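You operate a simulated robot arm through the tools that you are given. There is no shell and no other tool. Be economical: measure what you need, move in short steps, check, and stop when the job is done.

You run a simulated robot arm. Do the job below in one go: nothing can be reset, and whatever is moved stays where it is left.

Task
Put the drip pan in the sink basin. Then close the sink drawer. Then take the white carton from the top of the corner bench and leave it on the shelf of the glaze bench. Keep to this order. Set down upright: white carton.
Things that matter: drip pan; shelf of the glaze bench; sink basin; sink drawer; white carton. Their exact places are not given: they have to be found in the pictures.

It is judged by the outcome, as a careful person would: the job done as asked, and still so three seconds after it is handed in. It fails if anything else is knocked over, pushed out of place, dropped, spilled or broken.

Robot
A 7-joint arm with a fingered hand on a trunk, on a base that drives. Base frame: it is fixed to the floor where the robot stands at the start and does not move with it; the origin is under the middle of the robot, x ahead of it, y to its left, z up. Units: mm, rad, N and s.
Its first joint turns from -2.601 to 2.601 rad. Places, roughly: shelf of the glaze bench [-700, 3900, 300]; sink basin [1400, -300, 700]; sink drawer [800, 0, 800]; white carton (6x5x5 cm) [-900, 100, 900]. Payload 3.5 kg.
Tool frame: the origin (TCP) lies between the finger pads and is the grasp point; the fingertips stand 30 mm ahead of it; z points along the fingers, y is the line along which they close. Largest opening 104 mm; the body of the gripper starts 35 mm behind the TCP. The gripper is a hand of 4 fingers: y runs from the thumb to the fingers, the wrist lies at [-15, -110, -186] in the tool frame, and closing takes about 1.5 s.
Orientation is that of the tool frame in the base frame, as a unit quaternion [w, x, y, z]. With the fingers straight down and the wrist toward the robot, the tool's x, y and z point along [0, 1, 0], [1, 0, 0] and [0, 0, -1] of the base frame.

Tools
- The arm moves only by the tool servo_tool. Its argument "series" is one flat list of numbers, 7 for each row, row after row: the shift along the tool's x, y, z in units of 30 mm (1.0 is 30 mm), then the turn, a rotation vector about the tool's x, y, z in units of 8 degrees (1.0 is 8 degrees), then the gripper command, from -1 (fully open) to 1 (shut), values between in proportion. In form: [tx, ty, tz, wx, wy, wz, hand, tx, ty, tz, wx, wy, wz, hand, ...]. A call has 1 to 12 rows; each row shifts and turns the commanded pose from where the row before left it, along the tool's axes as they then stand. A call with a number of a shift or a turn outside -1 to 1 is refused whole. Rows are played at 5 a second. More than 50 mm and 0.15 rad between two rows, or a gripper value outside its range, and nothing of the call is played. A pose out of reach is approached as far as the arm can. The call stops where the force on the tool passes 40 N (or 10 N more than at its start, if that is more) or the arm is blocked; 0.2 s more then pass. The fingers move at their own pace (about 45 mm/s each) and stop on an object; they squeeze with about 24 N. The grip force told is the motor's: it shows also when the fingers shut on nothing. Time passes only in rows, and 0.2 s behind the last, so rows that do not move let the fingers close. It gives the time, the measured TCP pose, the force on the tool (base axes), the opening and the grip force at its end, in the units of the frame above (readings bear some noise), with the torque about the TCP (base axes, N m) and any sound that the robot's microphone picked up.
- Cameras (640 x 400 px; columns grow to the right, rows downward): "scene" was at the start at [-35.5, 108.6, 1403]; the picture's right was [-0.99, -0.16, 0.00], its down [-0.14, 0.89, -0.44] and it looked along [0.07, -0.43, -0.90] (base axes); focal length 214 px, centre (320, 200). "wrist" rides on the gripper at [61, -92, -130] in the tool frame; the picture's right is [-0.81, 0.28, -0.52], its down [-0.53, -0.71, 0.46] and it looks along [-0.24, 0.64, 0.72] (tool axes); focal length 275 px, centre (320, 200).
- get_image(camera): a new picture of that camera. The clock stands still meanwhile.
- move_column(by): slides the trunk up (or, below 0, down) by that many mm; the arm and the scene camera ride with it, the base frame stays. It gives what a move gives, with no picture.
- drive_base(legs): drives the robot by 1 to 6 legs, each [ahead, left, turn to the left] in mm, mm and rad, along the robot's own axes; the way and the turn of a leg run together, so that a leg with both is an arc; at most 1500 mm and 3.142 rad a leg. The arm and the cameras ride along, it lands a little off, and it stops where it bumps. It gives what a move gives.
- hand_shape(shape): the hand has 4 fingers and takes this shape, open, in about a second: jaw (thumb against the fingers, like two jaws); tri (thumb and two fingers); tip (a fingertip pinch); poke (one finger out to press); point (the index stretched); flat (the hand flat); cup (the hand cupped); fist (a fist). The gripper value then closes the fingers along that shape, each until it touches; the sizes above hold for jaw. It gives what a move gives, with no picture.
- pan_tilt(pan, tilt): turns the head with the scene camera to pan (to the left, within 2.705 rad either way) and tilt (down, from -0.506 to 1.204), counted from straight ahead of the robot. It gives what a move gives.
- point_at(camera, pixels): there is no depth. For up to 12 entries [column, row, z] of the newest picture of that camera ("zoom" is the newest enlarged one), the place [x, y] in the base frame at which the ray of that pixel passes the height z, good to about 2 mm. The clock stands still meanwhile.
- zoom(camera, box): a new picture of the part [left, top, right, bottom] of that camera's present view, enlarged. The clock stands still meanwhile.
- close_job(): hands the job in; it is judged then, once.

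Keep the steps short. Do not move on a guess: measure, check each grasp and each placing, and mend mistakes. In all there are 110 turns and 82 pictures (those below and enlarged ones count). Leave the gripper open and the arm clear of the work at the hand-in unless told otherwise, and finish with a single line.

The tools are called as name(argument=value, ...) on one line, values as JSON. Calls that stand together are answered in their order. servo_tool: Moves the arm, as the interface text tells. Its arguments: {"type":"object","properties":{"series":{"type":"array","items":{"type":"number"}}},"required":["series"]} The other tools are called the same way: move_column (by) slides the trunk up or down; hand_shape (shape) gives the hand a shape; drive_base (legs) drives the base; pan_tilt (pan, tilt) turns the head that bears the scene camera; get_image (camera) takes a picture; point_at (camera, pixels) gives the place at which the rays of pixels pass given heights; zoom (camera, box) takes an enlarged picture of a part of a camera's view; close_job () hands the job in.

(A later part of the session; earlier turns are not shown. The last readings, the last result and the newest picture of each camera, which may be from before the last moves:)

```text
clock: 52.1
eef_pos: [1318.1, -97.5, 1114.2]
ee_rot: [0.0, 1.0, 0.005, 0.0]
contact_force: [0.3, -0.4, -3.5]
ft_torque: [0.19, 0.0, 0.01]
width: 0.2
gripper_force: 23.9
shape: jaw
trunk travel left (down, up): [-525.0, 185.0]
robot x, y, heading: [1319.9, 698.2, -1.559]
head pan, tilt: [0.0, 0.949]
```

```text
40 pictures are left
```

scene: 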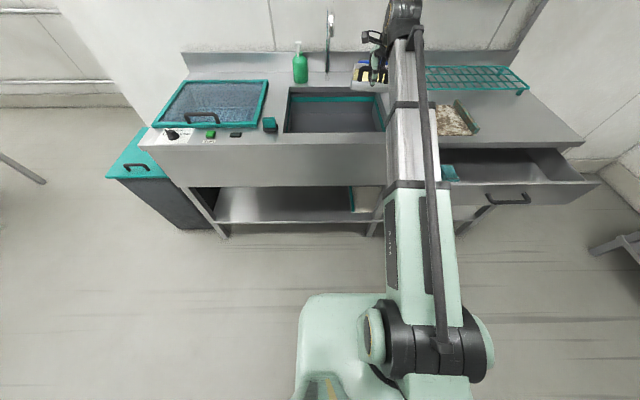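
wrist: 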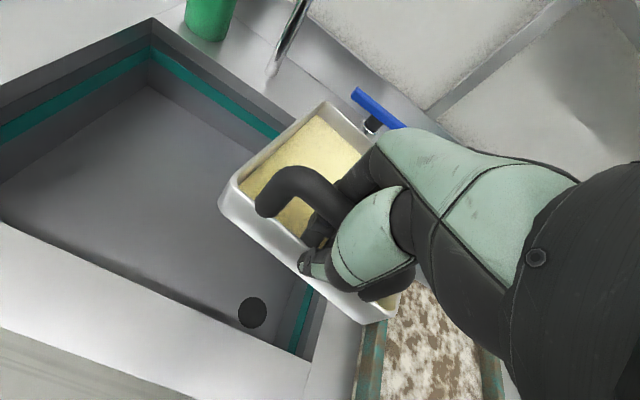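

point_at(camera="wrist", pixels=[[153, 20, 906], [306, 360, 906], [0, 225, 906], [280, 128, 906], [145, 82, 700], [280, 80, 906], [252, 312, 700], [295, 0, 1200]])

zoom(camera="scene", box=[260, 0, 440, 160])

```text
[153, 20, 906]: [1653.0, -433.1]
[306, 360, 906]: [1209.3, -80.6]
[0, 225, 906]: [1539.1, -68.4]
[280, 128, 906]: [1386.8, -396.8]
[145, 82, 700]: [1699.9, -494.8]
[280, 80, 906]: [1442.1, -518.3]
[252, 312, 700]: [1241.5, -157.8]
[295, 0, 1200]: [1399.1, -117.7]
```

```text
2.50 times, centred on (350, 80) of scene
```

zoom: 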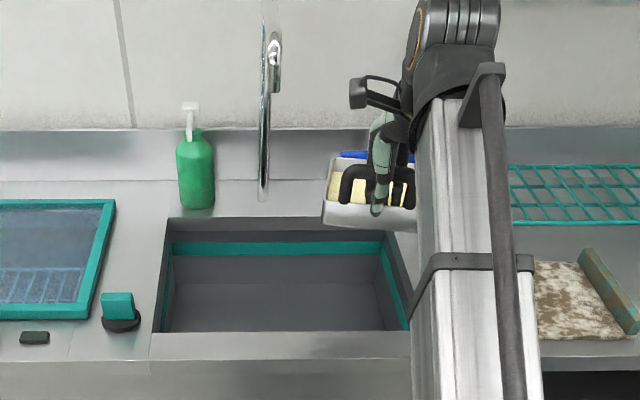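

point_at(camera="zoom", pixels=[[263, 200, 906], [274, 90, 1150], [274, 90, 1200], [272, 35, 1200], [272, 35, 1260], [330, 215, 1075], [162, 330, 906], [408, 330, 906], [395, 232, 906]])

point_at(camera="wrist", pixels=[[272, 75, 906], [295, 10, 1000], [295, 10, 1050]])

```text
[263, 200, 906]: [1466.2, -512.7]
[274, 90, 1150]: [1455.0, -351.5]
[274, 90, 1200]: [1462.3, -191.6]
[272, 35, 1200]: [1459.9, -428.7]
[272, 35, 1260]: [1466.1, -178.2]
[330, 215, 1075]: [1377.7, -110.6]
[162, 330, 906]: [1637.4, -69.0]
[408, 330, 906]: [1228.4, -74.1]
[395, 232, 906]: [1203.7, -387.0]
```

```text
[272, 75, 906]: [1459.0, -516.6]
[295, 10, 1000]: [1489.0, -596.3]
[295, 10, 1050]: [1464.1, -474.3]
```

Faucet plane at x≈1460; basin y from -72 to -397. Move the pan to TCP (1333,-193), then look.

servo_tool(series=[0.13, 0.79, 0, 0, 0, 0, 1, 0.13, 0.79, 0, 0, 0, 0, 1, 0.13, 0.79, 0, 0, 0, 0, 1, 0.13, 0.79, 0, 0, 0, 0, 1, 0, 0, 0, 0, 0, 0, 1])

servo_tool(series=[0, 0, 0.8, 0, 0, 0, 1, 0, 0, 0.8, 0, 0, 0, 1, 0, 0, 0.8, 0, 0, 0, 1, 0, 0, 0.8, 0, 0, 0, 1, 0, 0, 0.8, 0, 0, 0, 1])

get_image(camera="wrist")

zoom(camera="scene", box=[260, 0, 440, 160])

```text
clock: 53.3
eef_pos: [1332.9, -194.0, 1113.3]
ee_rot: [0.0, 1.0, 0.005, -0.001]
contact_force: [0.5, 0.1, -3.8]
ft_torque: [0.17, -0.01, -0.02]
width: 0.0
gripper_force: 24.5
shape: jaw
trunk travel left (down, up): [-525.0, 185.0]
robot x, y, heading: [1319.4, 703.0, -1.559]
head pan, tilt: [0.0, 0.949]
```

```text
clock: 54.5
eef_pos: [1332.9, -191.5, 995.1]
ee_rot: [0.0, 1.0, 0.005, 0.0]
contact_force: [-0.2, 0.2, -3.4]
ft_torque: [0.21, -0.03, -0.02]
width: 0.0
gripper_force: 24.6
shape: jaw
trunk travel left (down, up): [-525.0, 185.0]
robot x, y, heading: [1320.8, 702.8, -1.561]
head pan, tilt: [0.0, 0.949]
```

```text
38 pictures are left
```

wrist: 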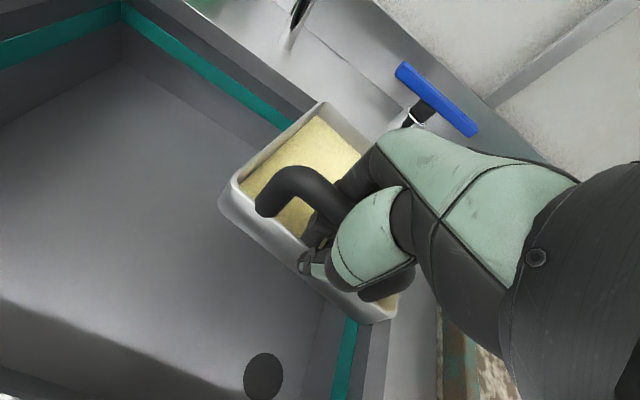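

```text
2.50 times, centred on (350, 80) of scene
```

zoom: 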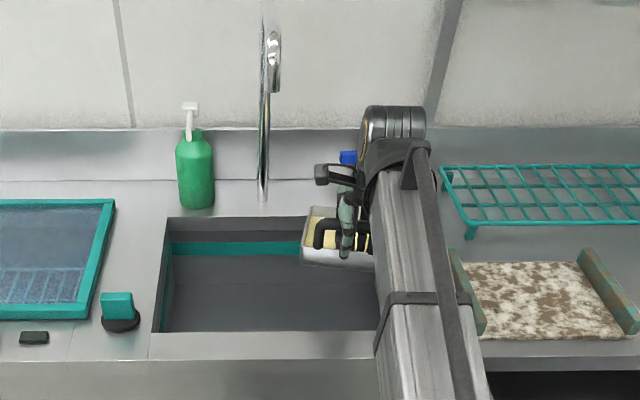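

point_at(camera="wrist", pixels=[[370, 322, 946], [397, 312, 975], [388, 330, 906], [372, 390, 906], [220, 200, 946], [322, 103, 975], [300, 112, 906]])

```text
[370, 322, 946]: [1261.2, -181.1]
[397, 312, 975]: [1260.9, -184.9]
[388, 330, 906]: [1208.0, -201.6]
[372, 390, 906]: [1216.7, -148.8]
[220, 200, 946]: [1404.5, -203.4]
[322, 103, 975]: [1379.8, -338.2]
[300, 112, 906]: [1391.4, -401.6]
```

Pan spans x 1261–1404, y -185…-345: clear of all basin walls. Descend.

servo_tool(series=[0, 0, 0.7, 0, 0, 0, 1, 0, 0, 0.7, 0, 0, 0, 1, 0, 0, 0.7, 0, 0, 0, 1, 0, 0, 0.7, 0, 0, 0, 1, 0, 0, 0.7, 0, 0, 0, 1])

get_image(camera="wrist")

zoom(camera="scene", box=[260, 0, 440, 160])

```text
clock: 55.7
eef_pos: [1332.3, -191.9, 887.9]
ee_rot: [0.0, 1.0, 0.005, 0.0]
contact_force: [0.2, -0.6, -2.3]
ft_torque: [0.16, -0.03, 0.01]
width: 0.3
gripper_force: 24.2
shape: jaw
trunk travel left (down, up): [-525.0, 185.0]
robot x, y, heading: [1318.2, 702.9, -1.555]
head pan, tilt: [0.0, 0.949]
```

```text
36 pictures are left
```

wrist: 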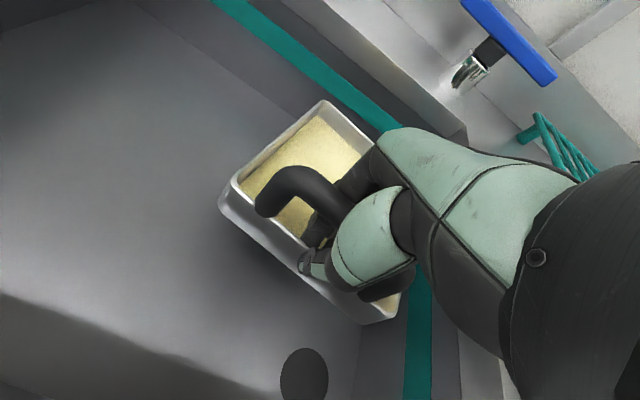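

```text
2.50 times, centred on (350, 80) of scene
```

zoom: 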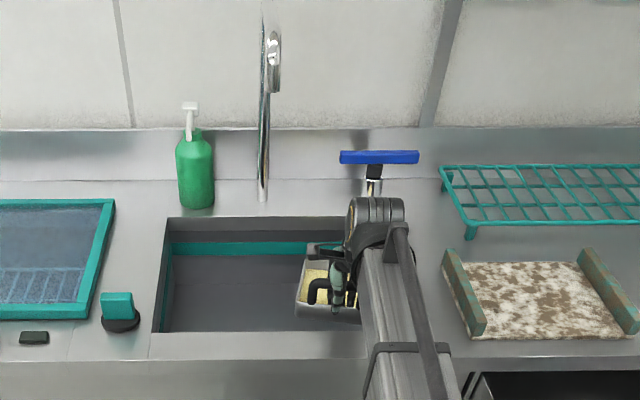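

servo_tool(series=[0, 0, 0.5, 0, 0, 0, 1, 0, 0, 0.5, 0, 0, 0, 1, 0, 0, 0.4, 0, 0, 0, 1])

servo_tool(series=[0, 0, 0.2, 0, 0, 0, 1, 0, 0, 0.2, 0, 0, 0, 1])

get_image(camera="wrist")

```text
clock: 56.5
eef_pos: [1334.7, -192.9, 845.0]
ee_rot: [0.0, 1.0, 0.005, 0.0]
contact_force: [0.3, -0.1, -2.1]
ft_torque: [0.2, -0.01, 0.0]
width: 0.0
gripper_force: 24.3
shape: jaw
trunk travel left (down, up): [-525.0, 185.0]
robot x, y, heading: [1321.9, 699.1, -1.561]
head pan, tilt: [0.0, 0.949]
```

```text
clock: 57.1
eef_pos: [1334.4, -192.6, 834.7]
ee_rot: [0.0, 1.0, 0.005, -0.001]
contact_force: [0.2, 0.5, -3.9]
ft_torque: [0.18, -0.01, 0.01]
width: 0.0
gripper_force: 23.3
shape: jaw
trunk travel left (down, up): [-525.0, 185.0]
robot x, y, heading: [1323.7, 697.6, -1.56]
head pan, tilt: [0.0, 0.949]
```

```text
34 pictures are left
```

wrist: 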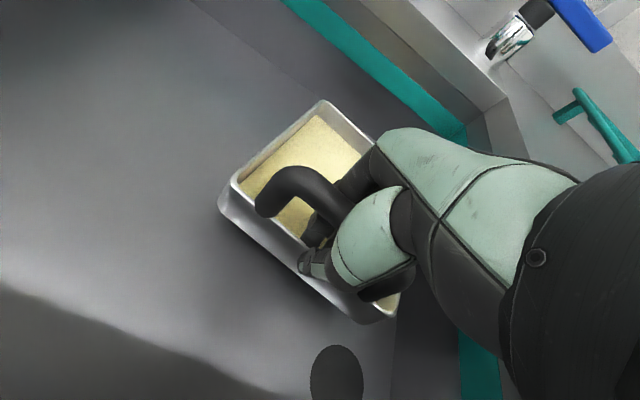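

Drain triangulation gives the basin floor at z≈750, so touchdown is near TCP z 799. Shift 12 mm deeper for hand clearance and descend.

servo_tool(series=[0, 0.4, 0, 0, 0, 0, 1, 0, 0, 0.4, 0, 0, 0, 1, 0, 0, 0.4, 0, 0, 0, 1])

servo_tool(series=[0, 0, 0.1, 0, 0, 0, 1, 0, 0, 0.1, 0, 0, 0, 1])

zoom(camera="scene", box=[280, 50, 400, 150])

```text
clock: 57.9
eef_pos: [1333.7, -205.0, 812.2]
ee_rot: [0.0, 1.0, 0.005, 0.0]
contact_force: [-0.2, -0.4, -3.4]
ft_torque: [0.18, -0.02, 0.0]
width: 0.0
gripper_force: 24.4
shape: jaw
trunk travel left (down, up): [-525.0, 185.0]
robot x, y, heading: [1321.7, 701.9, -1.562]
head pan, tilt: [0.0, 0.949]
```

```text
clock: 58.5
eef_pos: [1333.5, -204.1, 805.2]
ee_rot: [0.0, 1.0, 0.006, 0.0]
contact_force: [0.5, -0.6, -1.9]
ft_torque: [-0.01, -0.01, 0.04]
width: 0.0
gripper_force: 23.8
shape: jaw
trunk travel left (down, up): [-525.0, 185.0]
robot x, y, heading: [1321.1, 699.9, -1.566]
head pan, tilt: [0.0, 0.949]
```

```text
4.00 times, centred on (340, 100) of scene
```

zoom: 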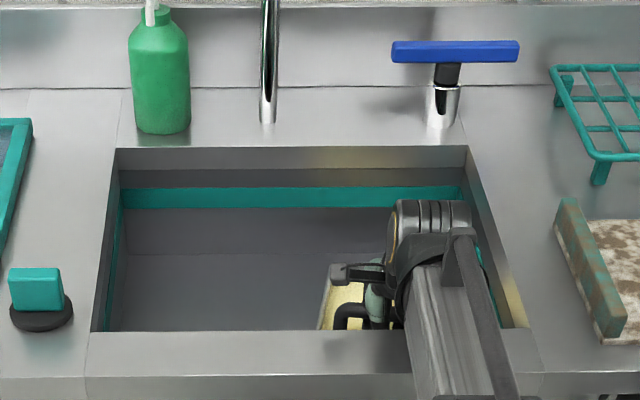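

Torque dropped to zero: the far edge touches. Lower a bit more, then check.

servo_tool(series=[0, 0, 0.08, 0, 0, 0, 1, 0, 0, 0.08, 0, 0, 0, 1, 0, 0, 0, 0, 0, 0, 1])

```text
clock: 59.3
eef_pos: [1333.6, -205.1, 800.0]
ee_rot: [0.0, 1.0, 0.005, 0.0]
contact_force: [0.7, 0.9, -1.3]
ft_torque: [-0.03, 0.03, 0.03]
width: 0.0
gripper_force: 24.2
shape: jaw
trunk travel left (down, up): [-525.0, 185.0]
robot x, y, heading: [1319.9, 704.2, -1.559]
head pan, tilt: [0.0, 0.949]
```

servo_tool(series=[0, 0, 0.1, 0, 0, 0, 1, 0, 0, 0, 0, 0, 0, 1])

```text
clock: 59.9
eef_pos: [1332.8, -203.7, 799.3]
ee_rot: [0.001, 1.0, 0.006, 0.0]
contact_force: [-1.1, -1.3, 9.7]
ft_torque: [-0.06, 0.03, 0.04]
width: 0.0
gripper_force: 24.0
shape: jaw
trunk travel left (down, up): [-525.0, 185.0]
robot x, y, heading: [1323.0, 700.8, -1.559]
head pan, tilt: [0.0, 0.949]
```

The pan is down flat (push-back 10 N). Open halfway and rise straight up.

servo_tool(series=[0, 0, -0.05, 0, 0, 0, -0.4, 0, 0, 0, 0, 0, 0, -0.4, 0, 0, 0, 0, 0, 0, -0.4, 0, 0, 0, 0, 0, 0, -0.4, 0, 0, 0, 0, 0, 0, -0.4, 0, 0, -0.5, 0, 0, 0, -0.4, 0, 0, -0.5, 0, 0, 0, -0.4, 0, 0, -0.7, 0, 0, 0, -0.4, 0, 0, -0.8, 0, 0, 0, -0.4, 0, 0, -0.8, 0, 0, 0, -0.4])

get_image(camera="wrist")

```text
clock: 62.1
eef_pos: [1333.2, -204.9, 898.6]
ee_rot: [0.001, 1.0, 0.006, 0.001]
contact_force: [0.6, 0.2, 0.7]
ft_torque: [-0.04, 0.0, -0.02]
width: 72.9
gripper_force: 0.2
shape: jaw
trunk travel left (down, up): [-525.0, 185.0]
robot x, y, heading: [1316.7, 702.9, -1.562]
head pan, tilt: [0.0, 0.949]
```

```text
32 pictures are left
```

wrist: 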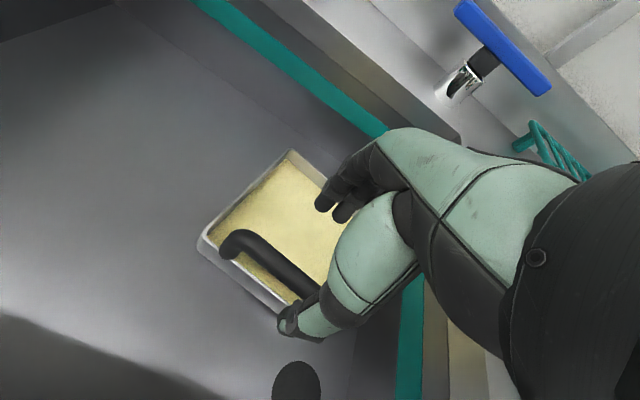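

The pan sits flat in the basin. Raise 215 mm and drive to the drawer, backing off 160 mm.

move_column(by=180)

drive_base(legs=[[-160, 0, 0], [0, -525, 0]])

hand_shape(shape="fist")

get_image(camera="scene")

get_image(camera="wrist")

```text
clock: 64.1
eef_pos: [1333.4, -204.9, 1076.4]
ee_rot: [0.0, 1.0, 0.005, -0.001]
contact_force: [0.4, 0.2, -0.5]
ft_torque: [-0.01, 0.0, 0.03]
width: 73.0
gripper_force: 0.1
shape: jaw
trunk travel left (down, up): [-705.0, 5.0]
robot x, y, heading: [1320.7, 698.8, -1.56]
head pan, tilt: [0.0, 0.949]
```

```text
clock: 68.1
eef_pos: [803.9, -50.4, 1077.8]
ee_rot: [0.0, 1.0, 0.005, 0.001]
contact_force: [0.7, -0.2, 1.2]
ft_torque: [0.0, -0.01, 0.0]
width: 72.8
gripper_force: 0.1
shape: jaw
trunk travel left (down, up): [-705.0, 5.0]
robot x, y, heading: [795.3, 853.7, -1.56]
head pan, tilt: [0.0, 0.949]
```

```text
clock: 69.0
eef_pos: [805.8, -49.3, 1078.0]
ee_rot: [0.0, 1.0, 0.005, 0.0]
contact_force: [0.2, -0.2, 0.0]
ft_torque: [-0.02, 0.02, -0.02]
width: 0.0
gripper_force: 0.1
shape: fist
trunk travel left (down, up): [-705.0, 5.0]
robot x, y, heading: [789.8, 855.0, -1.562]
head pan, tilt: [0.0, 0.949]
```

```text
31 pictures are left
```

scene: 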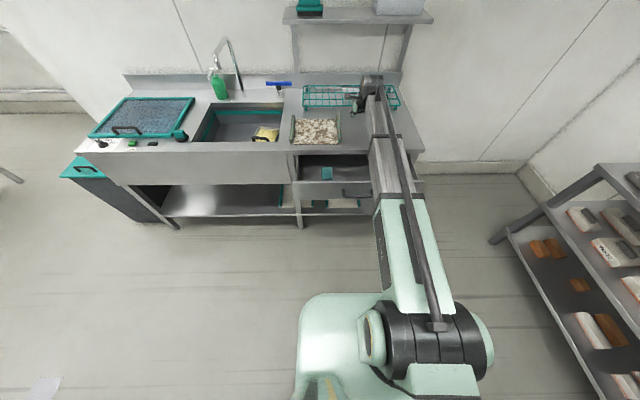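

```text
30 pictures are left
```

wrist: 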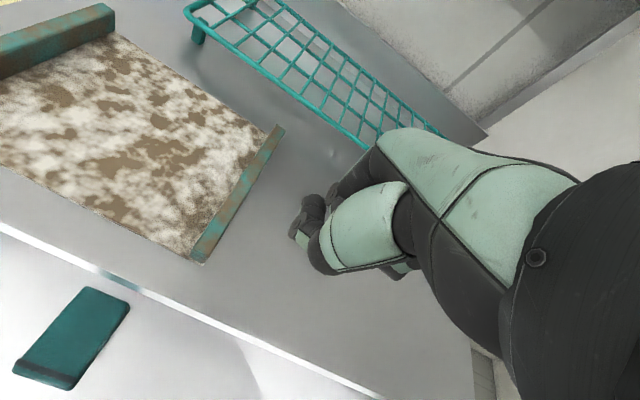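

Retract the hand 340 mm to stand in front of the drawer, staying high, and look.

servo_tool(series=[0, -1, 0, 0, 0, 0, -1, 0, -1, 0, 0, 0, 0, -1, 0, -1, 0, 0, 0, 0, -1, 0, -1, 0, 0, 0, 0, -1, 0, -1, 0, 0, 0, 0, -1, 0, -1, 0, 0, 0, 0, -1, 0, -1, 0, 0, 0, 0, -1, 0, -1, 0, 0, 0, 0, -1, 0, -1, 0, 0, 0, 0, -1, 0, -1, 0, 0, 0, 0, -1, 0, -1, 0, 0, 0, 0, -1])

get_image(camera="wrist")

zoom(camera="scene", box=[270, 110, 430, 220])

```text
clock: 71.4
eef_pos: [801.6, 280.9, 1079.5]
ee_rot: [0.0, 1.0, 0.005, 0.0]
contact_force: [0.3, 0.0, 0.0]
ft_torque: [-0.02, -0.02, 0.01]
width: 0.0
gripper_force: 0.1
shape: fist
trunk travel left (down, up): [-705.0, 5.0]
robot x, y, heading: [791.6, 856.9, -1.563]
head pan, tilt: [0.0, 0.949]
```

```text
29 pictures are left
```

wrist: 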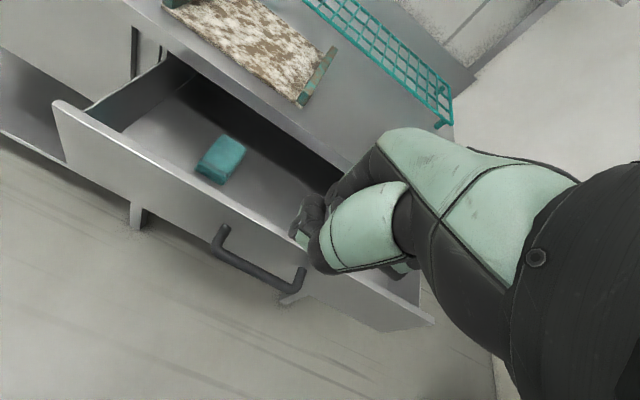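

```text
3.64 times, centred on (350, 165) of scene
```

zoom: 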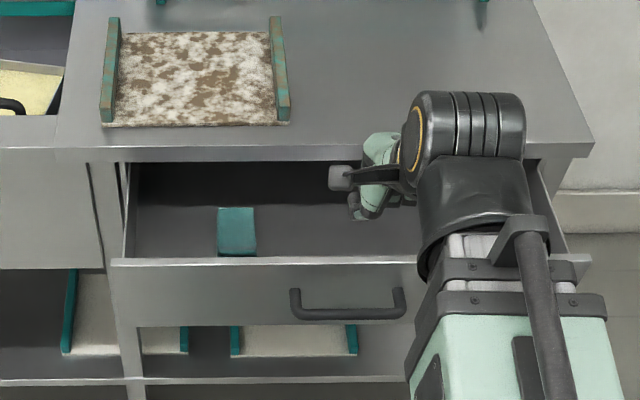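

point_at(camera="wrist", pixels=[[57, 103, 800], [57, 103, 900], [66, 160, 700], [66, 160, 800], [216, 247, 750], [216, 247, 850], [290, 297, 750], [290, 297, 850], [432, 322, 800]])

point_at(camera="zoom", pixels=[[112, 262, 800], [112, 262, 900], [114, 327, 700], [114, 327, 800], [300, 313, 750], [300, 313, 850], [400, 313, 750], [400, 313, 850], [95, 160, 860], [95, 160, 900]])

```text
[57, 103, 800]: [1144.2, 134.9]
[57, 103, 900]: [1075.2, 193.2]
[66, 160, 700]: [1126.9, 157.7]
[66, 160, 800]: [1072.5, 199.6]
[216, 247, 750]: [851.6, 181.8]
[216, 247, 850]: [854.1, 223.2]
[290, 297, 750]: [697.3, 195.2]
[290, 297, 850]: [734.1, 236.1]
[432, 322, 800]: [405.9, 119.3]
```

```text
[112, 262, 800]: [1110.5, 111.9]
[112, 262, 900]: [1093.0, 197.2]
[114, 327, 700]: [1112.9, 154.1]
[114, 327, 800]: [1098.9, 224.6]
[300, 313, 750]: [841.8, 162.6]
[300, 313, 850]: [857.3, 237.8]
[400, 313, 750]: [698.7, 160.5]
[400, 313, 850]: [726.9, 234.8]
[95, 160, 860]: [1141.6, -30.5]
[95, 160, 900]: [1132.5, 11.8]
```

Drawer face is at y≈184, z≈750–880; the handle bar is at x≈780, y≈215, z≈815. Back off 60 mm and lower to TCP z≈805.

drive_base(legs=[[-60, -20, 0]])

move_column(by=-275)

get_image(camera="wrist")

get_image(camera="scene")

```text
clock: 72.4
eef_pos: [782.7, 341.5, 1079.1]
ee_rot: [0.001, 1.0, 0.006, 0.0]
contact_force: [-0.1, 0.9, 0.3]
ft_torque: [0.01, -0.03, -0.06]
width: 0.0
gripper_force: 0.1
shape: fist
trunk travel left (down, up): [-705.0, 5.0]
robot x, y, heading: [772.1, 917.0, -1.557]
head pan, tilt: [0.0, 0.949]
```

```text
clock: 75.2
eef_pos: [782.5, 340.7, 803.9]
ee_rot: [0.0, 1.0, 0.007, -0.001]
contact_force: [0.0, 0.6, 0.6]
ft_torque: [-0.04, 0.01, 0.04]
width: 0.2
gripper_force: 0.0
shape: fist
trunk travel left (down, up): [-430.0, 280.0]
robot x, y, heading: [771.3, 912.9, -1.557]
head pan, tilt: [0.0, 0.949]
```

```text
27 pictures are left
```

wrist: 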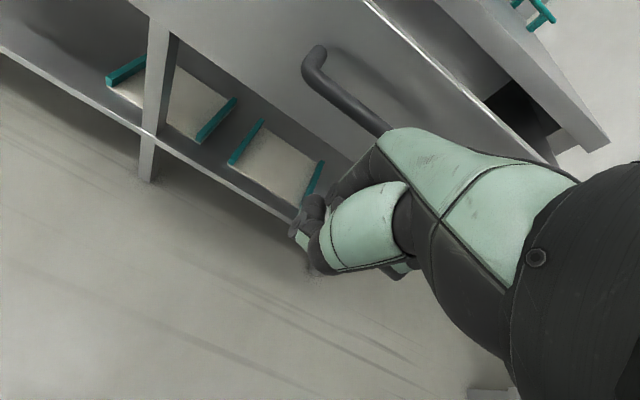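

```text
26 pictures are left
```

scene: 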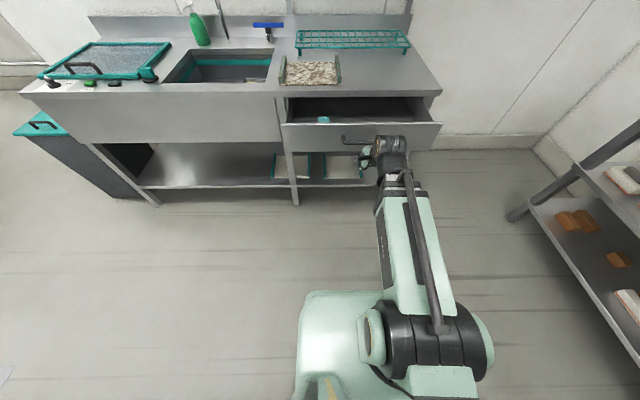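

point_at(camera="wrist", pixels=[[310, 62, 780], [310, 62, 810], [310, 62, 840], [375, 125, 780], [375, 125, 810], [375, 125, 840]])

point_at(camera="scene", pixels=[[342, 140, 780], [342, 140, 810], [342, 140, 840]])

```text
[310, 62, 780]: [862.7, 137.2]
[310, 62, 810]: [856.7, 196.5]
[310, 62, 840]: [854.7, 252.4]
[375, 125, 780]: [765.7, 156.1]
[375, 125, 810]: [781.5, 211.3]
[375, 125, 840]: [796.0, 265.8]
```

```text
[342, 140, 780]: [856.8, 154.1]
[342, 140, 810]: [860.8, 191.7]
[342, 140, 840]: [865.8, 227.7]
```

Handle bar z≈805, y≈195. Lower 15 mm and advance slowly until contact.

servo_tool(series=[0, 0, 0.5, 0, 0, 0, -1, 0, 0.7, 0, 0, 0, 0, -1, 0, 0.7, 0, 0, 0, 0, -1, 0, 0.7, 0, 0, 0, 0, -1, 0, 0.5, 0, 0, 0, 0, -1])

get_image(camera="wrist")

```text
clock: 76.4
eef_pos: [783.3, 261.5, 787.5]
ee_rot: [0.0, 1.0, 0.006, 0.001]
contact_force: [0.7, -0.4, 0.1]
ft_torque: [0.01, -0.01, 0.0]
width: 0.1
gripper_force: 0.1
shape: fist
trunk travel left (down, up): [-430.0, 280.0]
robot x, y, heading: [772.0, 916.7, -1.559]
head pan, tilt: [0.0, 0.949]
```

```text
25 pictures are left
```

wrist: 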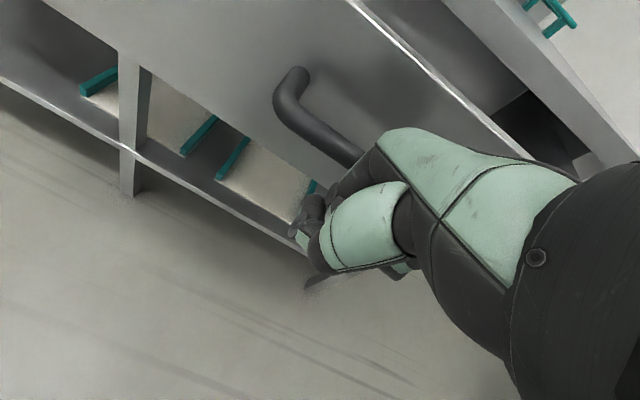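

No contact yet; the bar is just ahead of the knuckles. Keep advancing.

servo_tool(series=[0, 0.6, 0, 0, 0, 0, -1, 0, 0.6, 0, 0, 0, 0, -1, 0, 0.6, 0, 0, 0, 0, -1, 0, 0.6, 0, 0, 0, 0, -1])

get_image(camera="wrist")

```text
clock: 77.4
eef_pos: [784.2, 191.0, 789.6]
ee_rot: [0.0, 1.0, 0.006, 0.0]
contact_force: [0.9, -0.7, -0.2]
ft_torque: [-0.03, 0.01, -0.01]
width: 0.2
gripper_force: 0.0
shape: fist
trunk travel left (down, up): [-430.0, 280.0]
robot x, y, heading: [770.6, 914.4, -1.558]
head pan, tilt: [0.0, 0.949]
```

```text
24 pictures are left
```

wrist: 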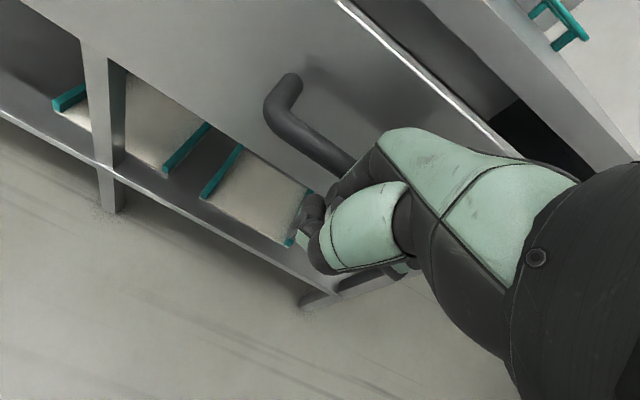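

The handle now stays fixed relative to the hand: the drawer is sliding easily. Keep pushing.

servo_tool(series=[0, 0.6, 0, 0, 0, 0, -1, 0, 0.6, 0, 0, 0, 0, -1, 0, 0.6, 0, 0, 0, 0, -1, 0, 0.6, 0, 0, 0, 0, -1, 0, 0.6, 0, 0, 0, 0, -1, 0, 0.6, 0, 0, 0, 0, -1])

get_image(camera="wrist")

```text
clock: 78.8
eef_pos: [785.1, 81.4, 787.7]
ee_rot: [0.0, 1.0, 0.006, 0.001]
contact_force: [0.2, -0.1, -0.6]
ft_torque: [-0.02, -0.01, 0.0]
width: 0.0
gripper_force: 0.1
shape: fist
trunk travel left (down, up): [-430.0, 280.0]
robot x, y, heading: [772.1, 918.9, -1.559]
head pan, tilt: [0.0, 0.949]
```

```text
23 pictures are left
```

wrist: 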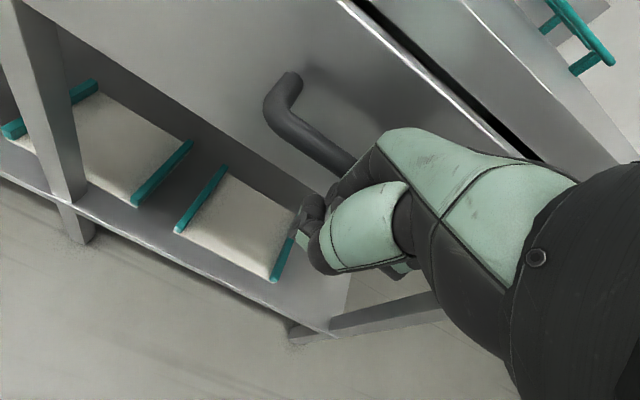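

Nearly shut; a narrow gap remains. Push on in smaller steps until it stops.

servo_tool(series=[0, 0.5, 0, 0, 0, 0, -1, 0, 0.4, 0, 0, 0, 0, -1, 0, 0.4, 0, 0, 0, 0, -1, 0, 0.3, 0, 0, 0, 0, -1, 0, 0.3, 0, 0, 0, 0, -1, 0, 0.3, 0, 0, 0, 0, -1])

get_image(camera="wrist")

```text
clock: 79.7
eef_pos: [785.7, 50.4, 790.0]
ee_rot: [-0.003, 1.0, 0.006, 0.001]
contact_force: [-0.2, 22.5, 10.3]
ft_torque: [-0.78, 0.03, -0.11]
width: 96.3
gripper_force: 0.0
shape: fist
trunk travel left (down, up): [-430.0, 280.0]
robot x, y, heading: [770.3, 913.9, -1.555]
head pan, tilt: [0.0, 0.949]
stopped in row 4: the force on the tool passed its limit at 50 N (the readings are from after the stop); the commanded pose is now the measured one
```

```text
22 pictures are left
```

wrist: 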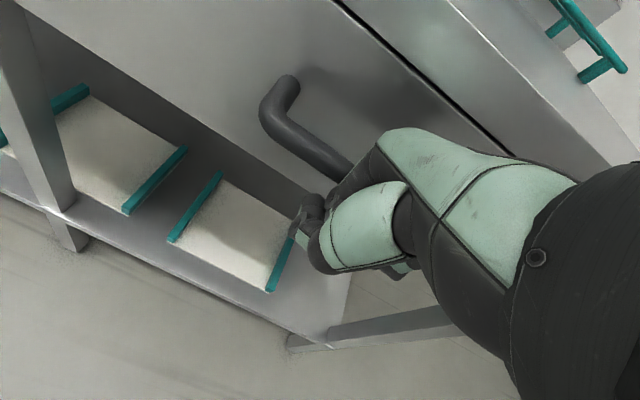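

It hit its stop. Retract the hand straight back and check the drawer in the scene camera.

servo_tool(series=[0, -0.3, 0, 0, 0, 0, -1, 0, -0.6, 0, 0, 0, 0, -1, 0, -1, 0, 0, 0, 0, -1, 0, -1, 0, 0, 0, 0, -1, 0, -1, 0, 0, 0, 0, -1])

drive_base(legs=[[-200, 0, 0]])

move_column(by=275)

pan_tilt(pan=0.25, tilt=0.8)

get_image(camera="scene")

```text
clock: 80.9
eef_pos: [784.4, 164.4, 787.3]
ee_rot: [-0.004, 1.0, 0.006, 0.0]
contact_force: [0.0, 0.5, -0.1]
ft_torque: [0.04, -0.01, 0.02]
width: 96.0
gripper_force: 0.0
shape: fist
trunk travel left (down, up): [-430.0, 280.0]
robot x, y, heading: [774.2, 913.7, -1.564]
head pan, tilt: [0.0, 0.949]
```

```text
clock: 82.5
eef_pos: [784.8, 365.4, 786.4]
ee_rot: [-0.005, 1.0, 0.007, 0.0]
contact_force: [-0.8, -0.2, 0.5]
ft_torque: [0.0, -0.01, -0.01]
width: 96.2
gripper_force: 0.0
shape: fist
trunk travel left (down, up): [-430.0, 280.0]
robot x, y, heading: [770.0, 1117.2, -1.555]
head pan, tilt: [0.0, 0.949]
```

```text
clock: 85.3
eef_pos: [785.3, 365.3, 1061.1]
ee_rot: [-0.004, 1.0, 0.008, 0.0]
contact_force: [-0.5, 0.5, -0.1]
ft_torque: [0.03, 0.01, -0.02]
width: 96.1
gripper_force: 0.1
shape: fist
trunk travel left (down, up): [-705.0, 5.0]
robot x, y, heading: [765.9, 1116.8, -1.556]
head pan, tilt: [0.0, 0.949]
```

```text
clock: 86.1
eef_pos: [784.9, 365.7, 1062.4]
ee_rot: [-0.004, 1.0, 0.008, 0.0]
contact_force: [0.3, -0.6, -0.5]
ft_torque: [-0.03, -0.05, -0.01]
width: 96.0
gripper_force: 0.0
shape: fist
trunk travel left (down, up): [-705.0, 5.0]
robot x, y, heading: [769.8, 1120.1, -1.556]
head pan, tilt: [0.25, 0.799]
```

```text
21 pictures are left
```

scene: 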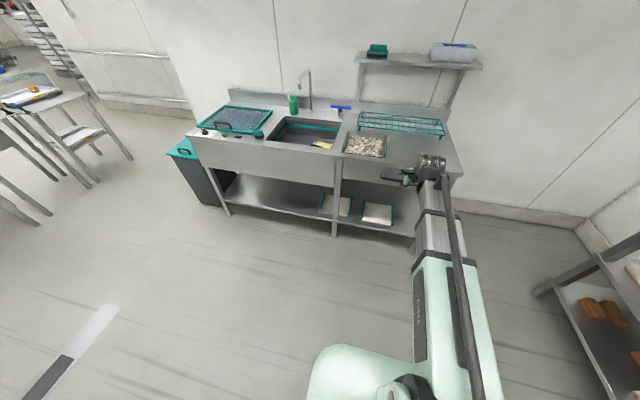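

The drawer is closed and the pan sits in the basin. Now for the carton: restore the jaw shape, drive toward the corner bench and face it.

hand_shape(shape="jaw")

drive_base(legs=[[0, -500, 0], [0, 0, -1.5708]])

pan_tilt(pan=0.3, tilt=0.7)

get_image(camera="scene")

```text
clock: 87.0
eef_pos: [784.6, 363.9, 1061.0]
ee_rot: [-0.004, 1.0, 0.007, 0.001]
contact_force: [0.3, 0.5, -0.4]
ft_torque: [0.02, 0.0, 0.02]
width: 103.6
gripper_force: 0.0
shape: jaw
trunk travel left (down, up): [-705.0, 5.0]
robot x, y, heading: [769.5, 1118.8, -1.562]
head pan, tilt: [0.25, 0.799]
```

```text
clock: 93.8
eef_pos: [-487.3, 1089.0, 1061.6]
ee_rot: [-0.003, 0.714, -0.7, 0.003]
contact_force: [-0.4, -0.2, -0.3]
ft_torque: [-0.02, 0.01, -0.01]
width: 103.9
gripper_force: 0.1
shape: jaw
trunk travel left (down, up): [-705.0, 5.0]
robot x, y, heading: [265.3, 1103.4, -3.119]
head pan, tilt: [0.25, 0.799]
```

```text
clock: 94.4
eef_pos: [-487.8, 1088.7, 1061.7]
ee_rot: [-0.003, 0.714, -0.701, 0.003]
contact_force: [0.2, 0.9, 0.3]
ft_torque: [0.02, 0.01, -0.02]
width: 103.8
gripper_force: 0.0
shape: jaw
trunk travel left (down, up): [-705.0, 5.0]
robot x, y, heading: [263.4, 1113.1, -3.12]
head pan, tilt: [0.3, 0.7]
```

```text
20 pictures are left
```

scene: 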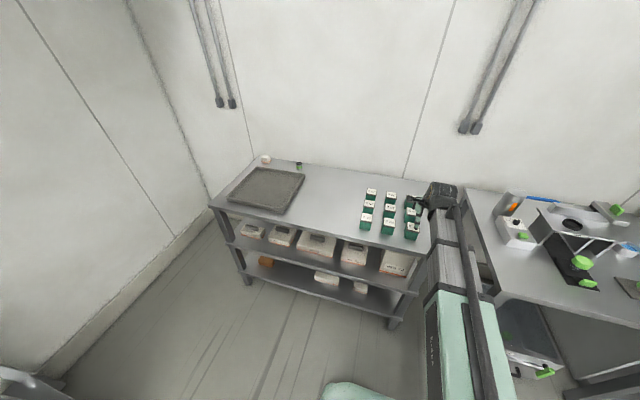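

The carton is at (265,159) at the far-left corner of the bench. Locate it, the bench edges and corners.

point_at(camera="scene", pixels=[[265, 163, 900], [265, 163, 870], [255, 156, 900], [210, 205, 900], [428, 253, 900], [460, 195, 900], [230, 197, 900], [302, 175, 900]])

zoom(camera="scene", box=[200, 130, 330, 230])

```text
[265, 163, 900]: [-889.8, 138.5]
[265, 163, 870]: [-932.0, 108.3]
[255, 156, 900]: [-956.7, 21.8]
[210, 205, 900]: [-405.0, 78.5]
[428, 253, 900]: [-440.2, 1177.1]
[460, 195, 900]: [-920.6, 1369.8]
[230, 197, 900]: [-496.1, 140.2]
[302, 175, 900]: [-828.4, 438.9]
```

```text
4.00 times, centred on (265, 180) of scene
```

zoom: 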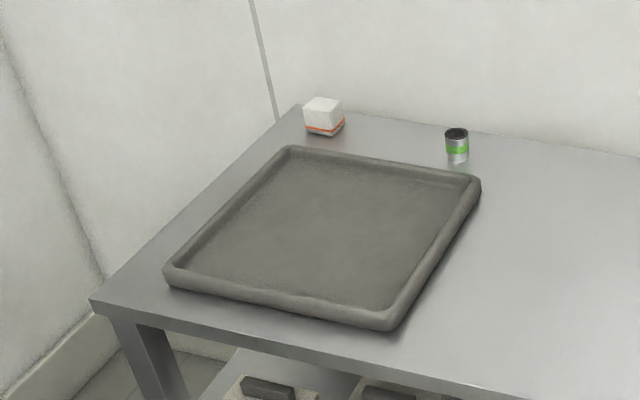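

Carton ≈(-890,125), bench front edge x≈-410, wall just behind. Drive left 985 mm then ahead 255 mm.

drive_base(legs=[[0, 985, 0], [0, 0, -0.02], [255, 0, 0]])

get_image(camera="wrist")

get_image(camera="scene")

```text
clock: 99.3
eef_pos: [-467.6, 117.8, 1061.8]
ee_rot: [-0.002, 0.735, -0.678, 0.003]
contact_force: [-0.3, 0.3, 0.0]
ft_torque: [-0.01, -0.02, 0.0]
width: 104.0
gripper_force: 0.1
shape: jaw
trunk travel left (down, up): [-705.0, 5.0]
robot x, y, heading: [280.8, 185.8, -3.06]
head pan, tilt: [0.3, 0.7]
stopped in leg 1: the robot was blocked; the commanded pose is now the measured one
```

```text
18 pictures are left
```

wrist: 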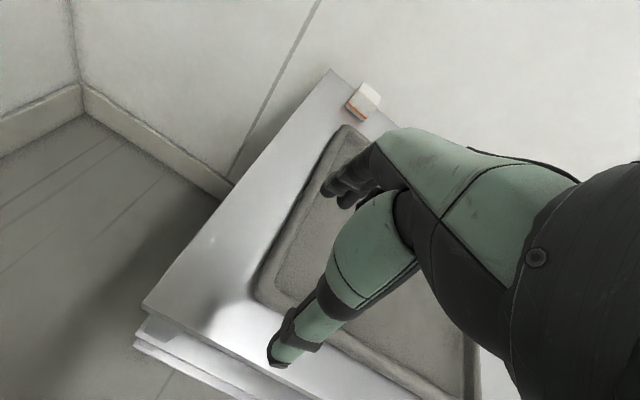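

```text
17 pictures are left
```

scene: 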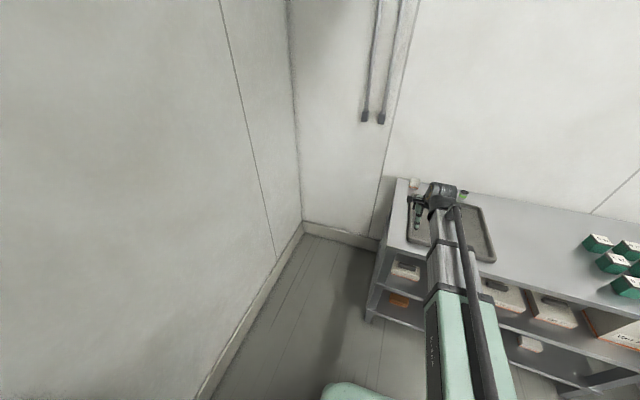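

The base was blocked near the sink bench's end. Step back right a little, then go ahead and square up.

drive_base(legs=[[0, -40, 0], [240, 0, 0], [0, 0, -0.08]])

pan_tilt(pan=2.5, tilt=0.6)

get_image(camera="scene")

get_image(camera="wrist")

```text
clock: 102.0
eef_pos: [-715.8, 198.2, 1061.7]
ee_rot: [-0.003, 0.708, -0.707, 0.004]
contact_force: [0.6, 0.3, 0.0]
ft_torque: [0.0, 0.0, -0.04]
width: 104.1
gripper_force: 0.0
shape: jaw
trunk travel left (down, up): [-705.0, 5.0]
robot x, y, heading: [35.4, 204.0, -3.144]
head pan, tilt: [0.3, 0.7]
```

```text
clock: 104.1
eef_pos: [-715.6, 198.6, 1062.9]
ee_rot: [-0.003, 0.707, -0.707, 0.002]
contact_force: [0.5, 0.3, -0.1]
ft_torque: [0.01, 0.03, 0.0]
width: 103.5
gripper_force: 0.0
shape: jaw
trunk travel left (down, up): [-705.0, 5.0]
robot x, y, heading: [35.4, 202.3, -3.144]
head pan, tilt: [2.499, 0.6]
```

```text
16 pictures are left
```

scene: 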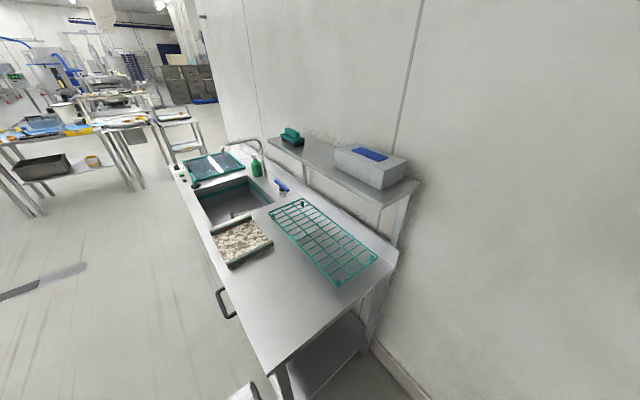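

```text
15 pictures are left
```

wrist: 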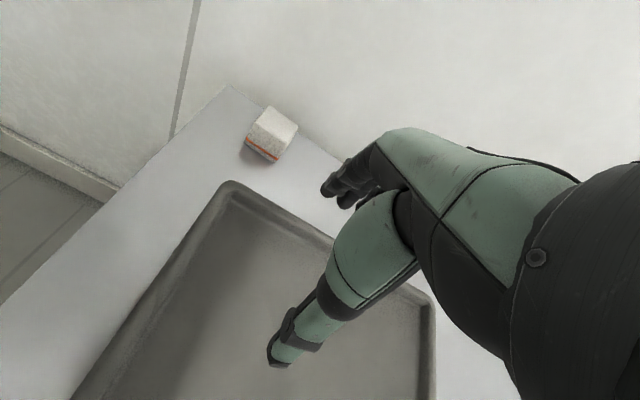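

Nothing at the sink was disturbed. Locate the carton in the wrist picture.

point_at(camera="wrist", pixels=[[275, 161, 900], [275, 161, 870], [247, 147, 900], [275, 161, 885], [267, 107, 950], [298, 127, 950], [277, 150, 950], [251, 131, 950], [230, 86, 900], [340, 158, 900]])

zoom(camera="wrist", box=[200, 70, 340, 190])

```text
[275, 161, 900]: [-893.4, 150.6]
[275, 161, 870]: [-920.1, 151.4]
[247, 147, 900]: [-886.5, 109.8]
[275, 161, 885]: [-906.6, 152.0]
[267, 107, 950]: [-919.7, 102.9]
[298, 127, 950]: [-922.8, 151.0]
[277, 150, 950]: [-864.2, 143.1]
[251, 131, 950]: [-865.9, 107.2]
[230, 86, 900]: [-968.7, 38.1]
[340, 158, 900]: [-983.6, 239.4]
```

```text
3.33 times, centred on (270, 130) of wrist
```

zoom: 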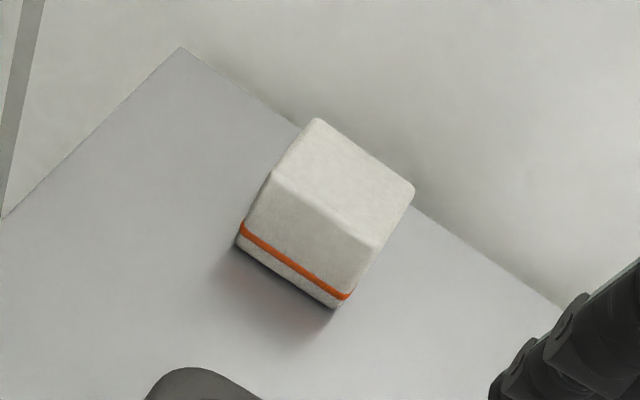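

point_at(camera="zoom", pixels=[[335, 308, 895], [238, 245, 895], [375, 245, 945], [272, 172, 945], [413, 190, 945], [316, 118, 945], [375, 245, 950], [272, 172, 950], [413, 190, 950], [316, 118, 950], [555, 300, 895]])

```text
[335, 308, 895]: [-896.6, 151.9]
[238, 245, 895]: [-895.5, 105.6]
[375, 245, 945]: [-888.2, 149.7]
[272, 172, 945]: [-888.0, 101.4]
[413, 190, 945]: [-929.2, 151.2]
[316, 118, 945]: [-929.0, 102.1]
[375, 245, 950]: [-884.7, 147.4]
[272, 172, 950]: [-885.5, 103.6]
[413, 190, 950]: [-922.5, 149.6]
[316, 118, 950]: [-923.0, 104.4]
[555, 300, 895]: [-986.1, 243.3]
```

Carton is ≈50 mm: x -941…-891, y 101…151, top z≈938. Drive 30 mm ahead, go above it with an 80 mm opening, and check.

drive_base(legs=[[30, 0, 0]])

servo_tool(series=[0.4, 0.94, 0, 0, 0, 0, -0.54, 0.4, 0.94, 0, 0, 0, 0, -0.54, 0.4, 0.94, 0, 0, 0, 0, -0.54, 0.4, 0.94, 0, 0, 0, 0, -0.54, 0.4, 0.94, 0, 0, 0, 0, -0.54, 0.4, 0.94, 0, 0, 0, 0, -0.54])

move_column(by=-55)

get_image(camera="wrist")

```text
clock: 105.0
eef_pos: [-746.8, 197.4, 1060.9]
ee_rot: [-0.004, 0.707, -0.707, 0.004]
contact_force: [-1.5, 0.4, 1.2]
ft_torque: [-0.01, -0.01, -0.01]
width: 103.9
gripper_force: 0.1
shape: jaw
trunk travel left (down, up): [-705.0, 5.0]
robot x, y, heading: [5.8, 200.9, -3.138]
head pan, tilt: [2.499, 0.6]
```

```text
clock: 106.3
eef_pos: [-914.5, 125.7, 1061.4]
ee_rot: [-0.003, 0.707, -0.707, 0.003]
contact_force: [0.0, 0.2, -0.4]
ft_torque: [0.02, -0.02, -0.01]
width: 80.4
gripper_force: 0.1
shape: jaw
trunk travel left (down, up): [-705.0, 5.0]
robot x, y, heading: [6.1, 202.7, -3.14]
head pan, tilt: [2.499, 0.6]
```

```text
clock: 107.3
eef_pos: [-912.9, 125.4, 1005.4]
ee_rot: [-0.003, 0.708, -0.707, 0.002]
contact_force: [-0.1, 0.7, 0.2]
ft_torque: [0.01, 0.02, 0.0]
width: 80.1
gripper_force: 0.1
shape: jaw
trunk travel left (down, up): [-650.0, 60.0]
robot x, y, heading: [6.0, 205.5, -3.146]
head pan, tilt: [2.499, 0.6]
```

```text
13 pictures are left
```

wrist: 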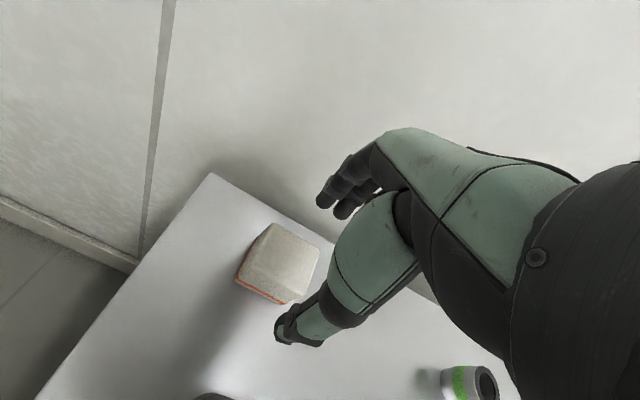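

point_at(camera="wrist", pixels=[[272, 224, 940], [319, 250, 940], [303, 297, 940], [249, 263, 940], [285, 274, 938], [236, 283, 892], [287, 303, 892], [211, 173, 892]])

zoom(camera="wrist", box=[190, 190, 350, 330])

```text
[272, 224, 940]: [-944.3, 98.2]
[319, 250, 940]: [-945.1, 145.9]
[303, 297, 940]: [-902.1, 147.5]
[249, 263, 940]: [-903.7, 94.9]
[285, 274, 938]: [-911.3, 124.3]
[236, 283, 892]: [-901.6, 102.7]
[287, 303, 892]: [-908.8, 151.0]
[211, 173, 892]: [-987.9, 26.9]
```

```text
2.86 times, centred on (270, 260) of wrist
```

zoom: 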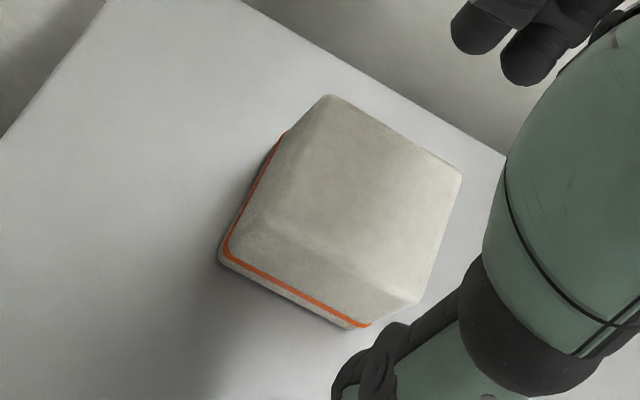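

Carton centre ≈(-924,122). Correct 11 mm, descend to TCP z≈928 and check force.

servo_tool(series=[0.1, 0.37, 0, 0, 0, 0, -0.45, 0, 0, 0.65, 0, 0, 0, -0.45, 0, 0, 0.65, 0, 0, 0, -0.45, 0, 0, 0.65, 0, 0, 0, -0.45, 0, 0, 0.6, 0, 0, 0, -0.45])

get_image(camera="wrist")

```text
clock: 108.5
eef_pos: [-923.2, 122.9, 930.0]
ee_rot: [-0.003, 0.708, -0.706, 0.002]
contact_force: [-0.5, -0.8, 0.1]
ft_torque: [0.01, -0.01, 0.01]
width: 75.8
gripper_force: 0.0
shape: jaw
trunk travel left (down, up): [-650.0, 60.0]
robot x, y, heading: [7.4, 206.3, -3.143]
head pan, tilt: [2.499, 0.6]
```

```text
11 pictures are left
```

wrist: 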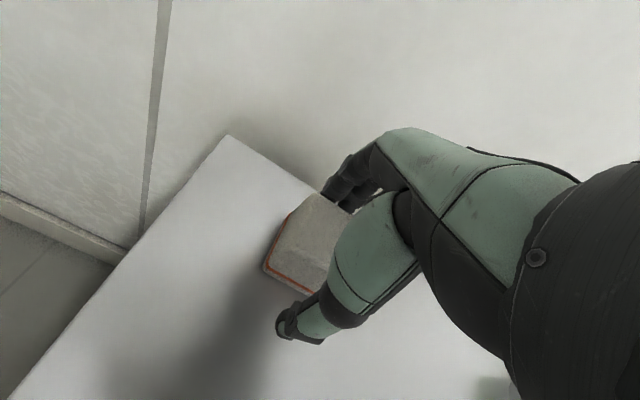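

The carton lies between fingers and thumb, no contact force. Close and lift 40 mm.

servo_tool(series=[0, 0, 0, 0, 0, 0, 1, 0, 0, 0, 0, 0, 0, 1, 0, 0, 0, 0, 0, 0, 1, 0, 0, 0, 0, 0, 0, 1, 0, 0, 0, 0, 0, 0, 1, 0, 0, 0, 0, 0, 0, 1])

servo_tool(series=[0, 0, -0.4, 0, 0, 0, 1, 0, 0, -0.5, 0, 0, 0, 1, 0, 0, -0.5, 0, 0, 0, 1, 0, 0, 0, 0, 0, 0, 1])

get_image(camera="wrist")

```text
clock: 109.9
eef_pos: [-924.1, 123.5, 930.8]
ee_rot: [-0.003, 0.708, -0.706, 0.003]
contact_force: [0.2, 0.3, 0.0]
ft_torque: [0.0, 0.0, 0.01]
width: 42.0
gripper_force: 23.9
shape: jaw
trunk travel left (down, up): [-650.0, 60.0]
robot x, y, heading: [5.0, 209.9, -3.142]
head pan, tilt: [2.499, 0.6]
```

```text
clock: 110.9
eef_pos: [-924.6, 123.4, 971.8]
ee_rot: [-0.003, 0.708, -0.707, 0.003]
contact_force: [0.3, 0.3, -0.9]
ft_torque: [0.01, 0.0, -0.02]
width: 42.2
gripper_force: 24.1
shape: jaw
trunk travel left (down, up): [-650.0, 60.0]
robot x, y, heading: [7.7, 201.1, -3.142]
head pan, tilt: [2.499, 0.6]
```

```text
10 pictures are left
```

wrist: 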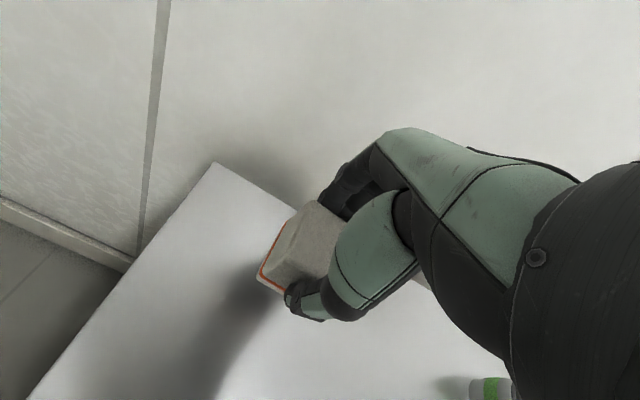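

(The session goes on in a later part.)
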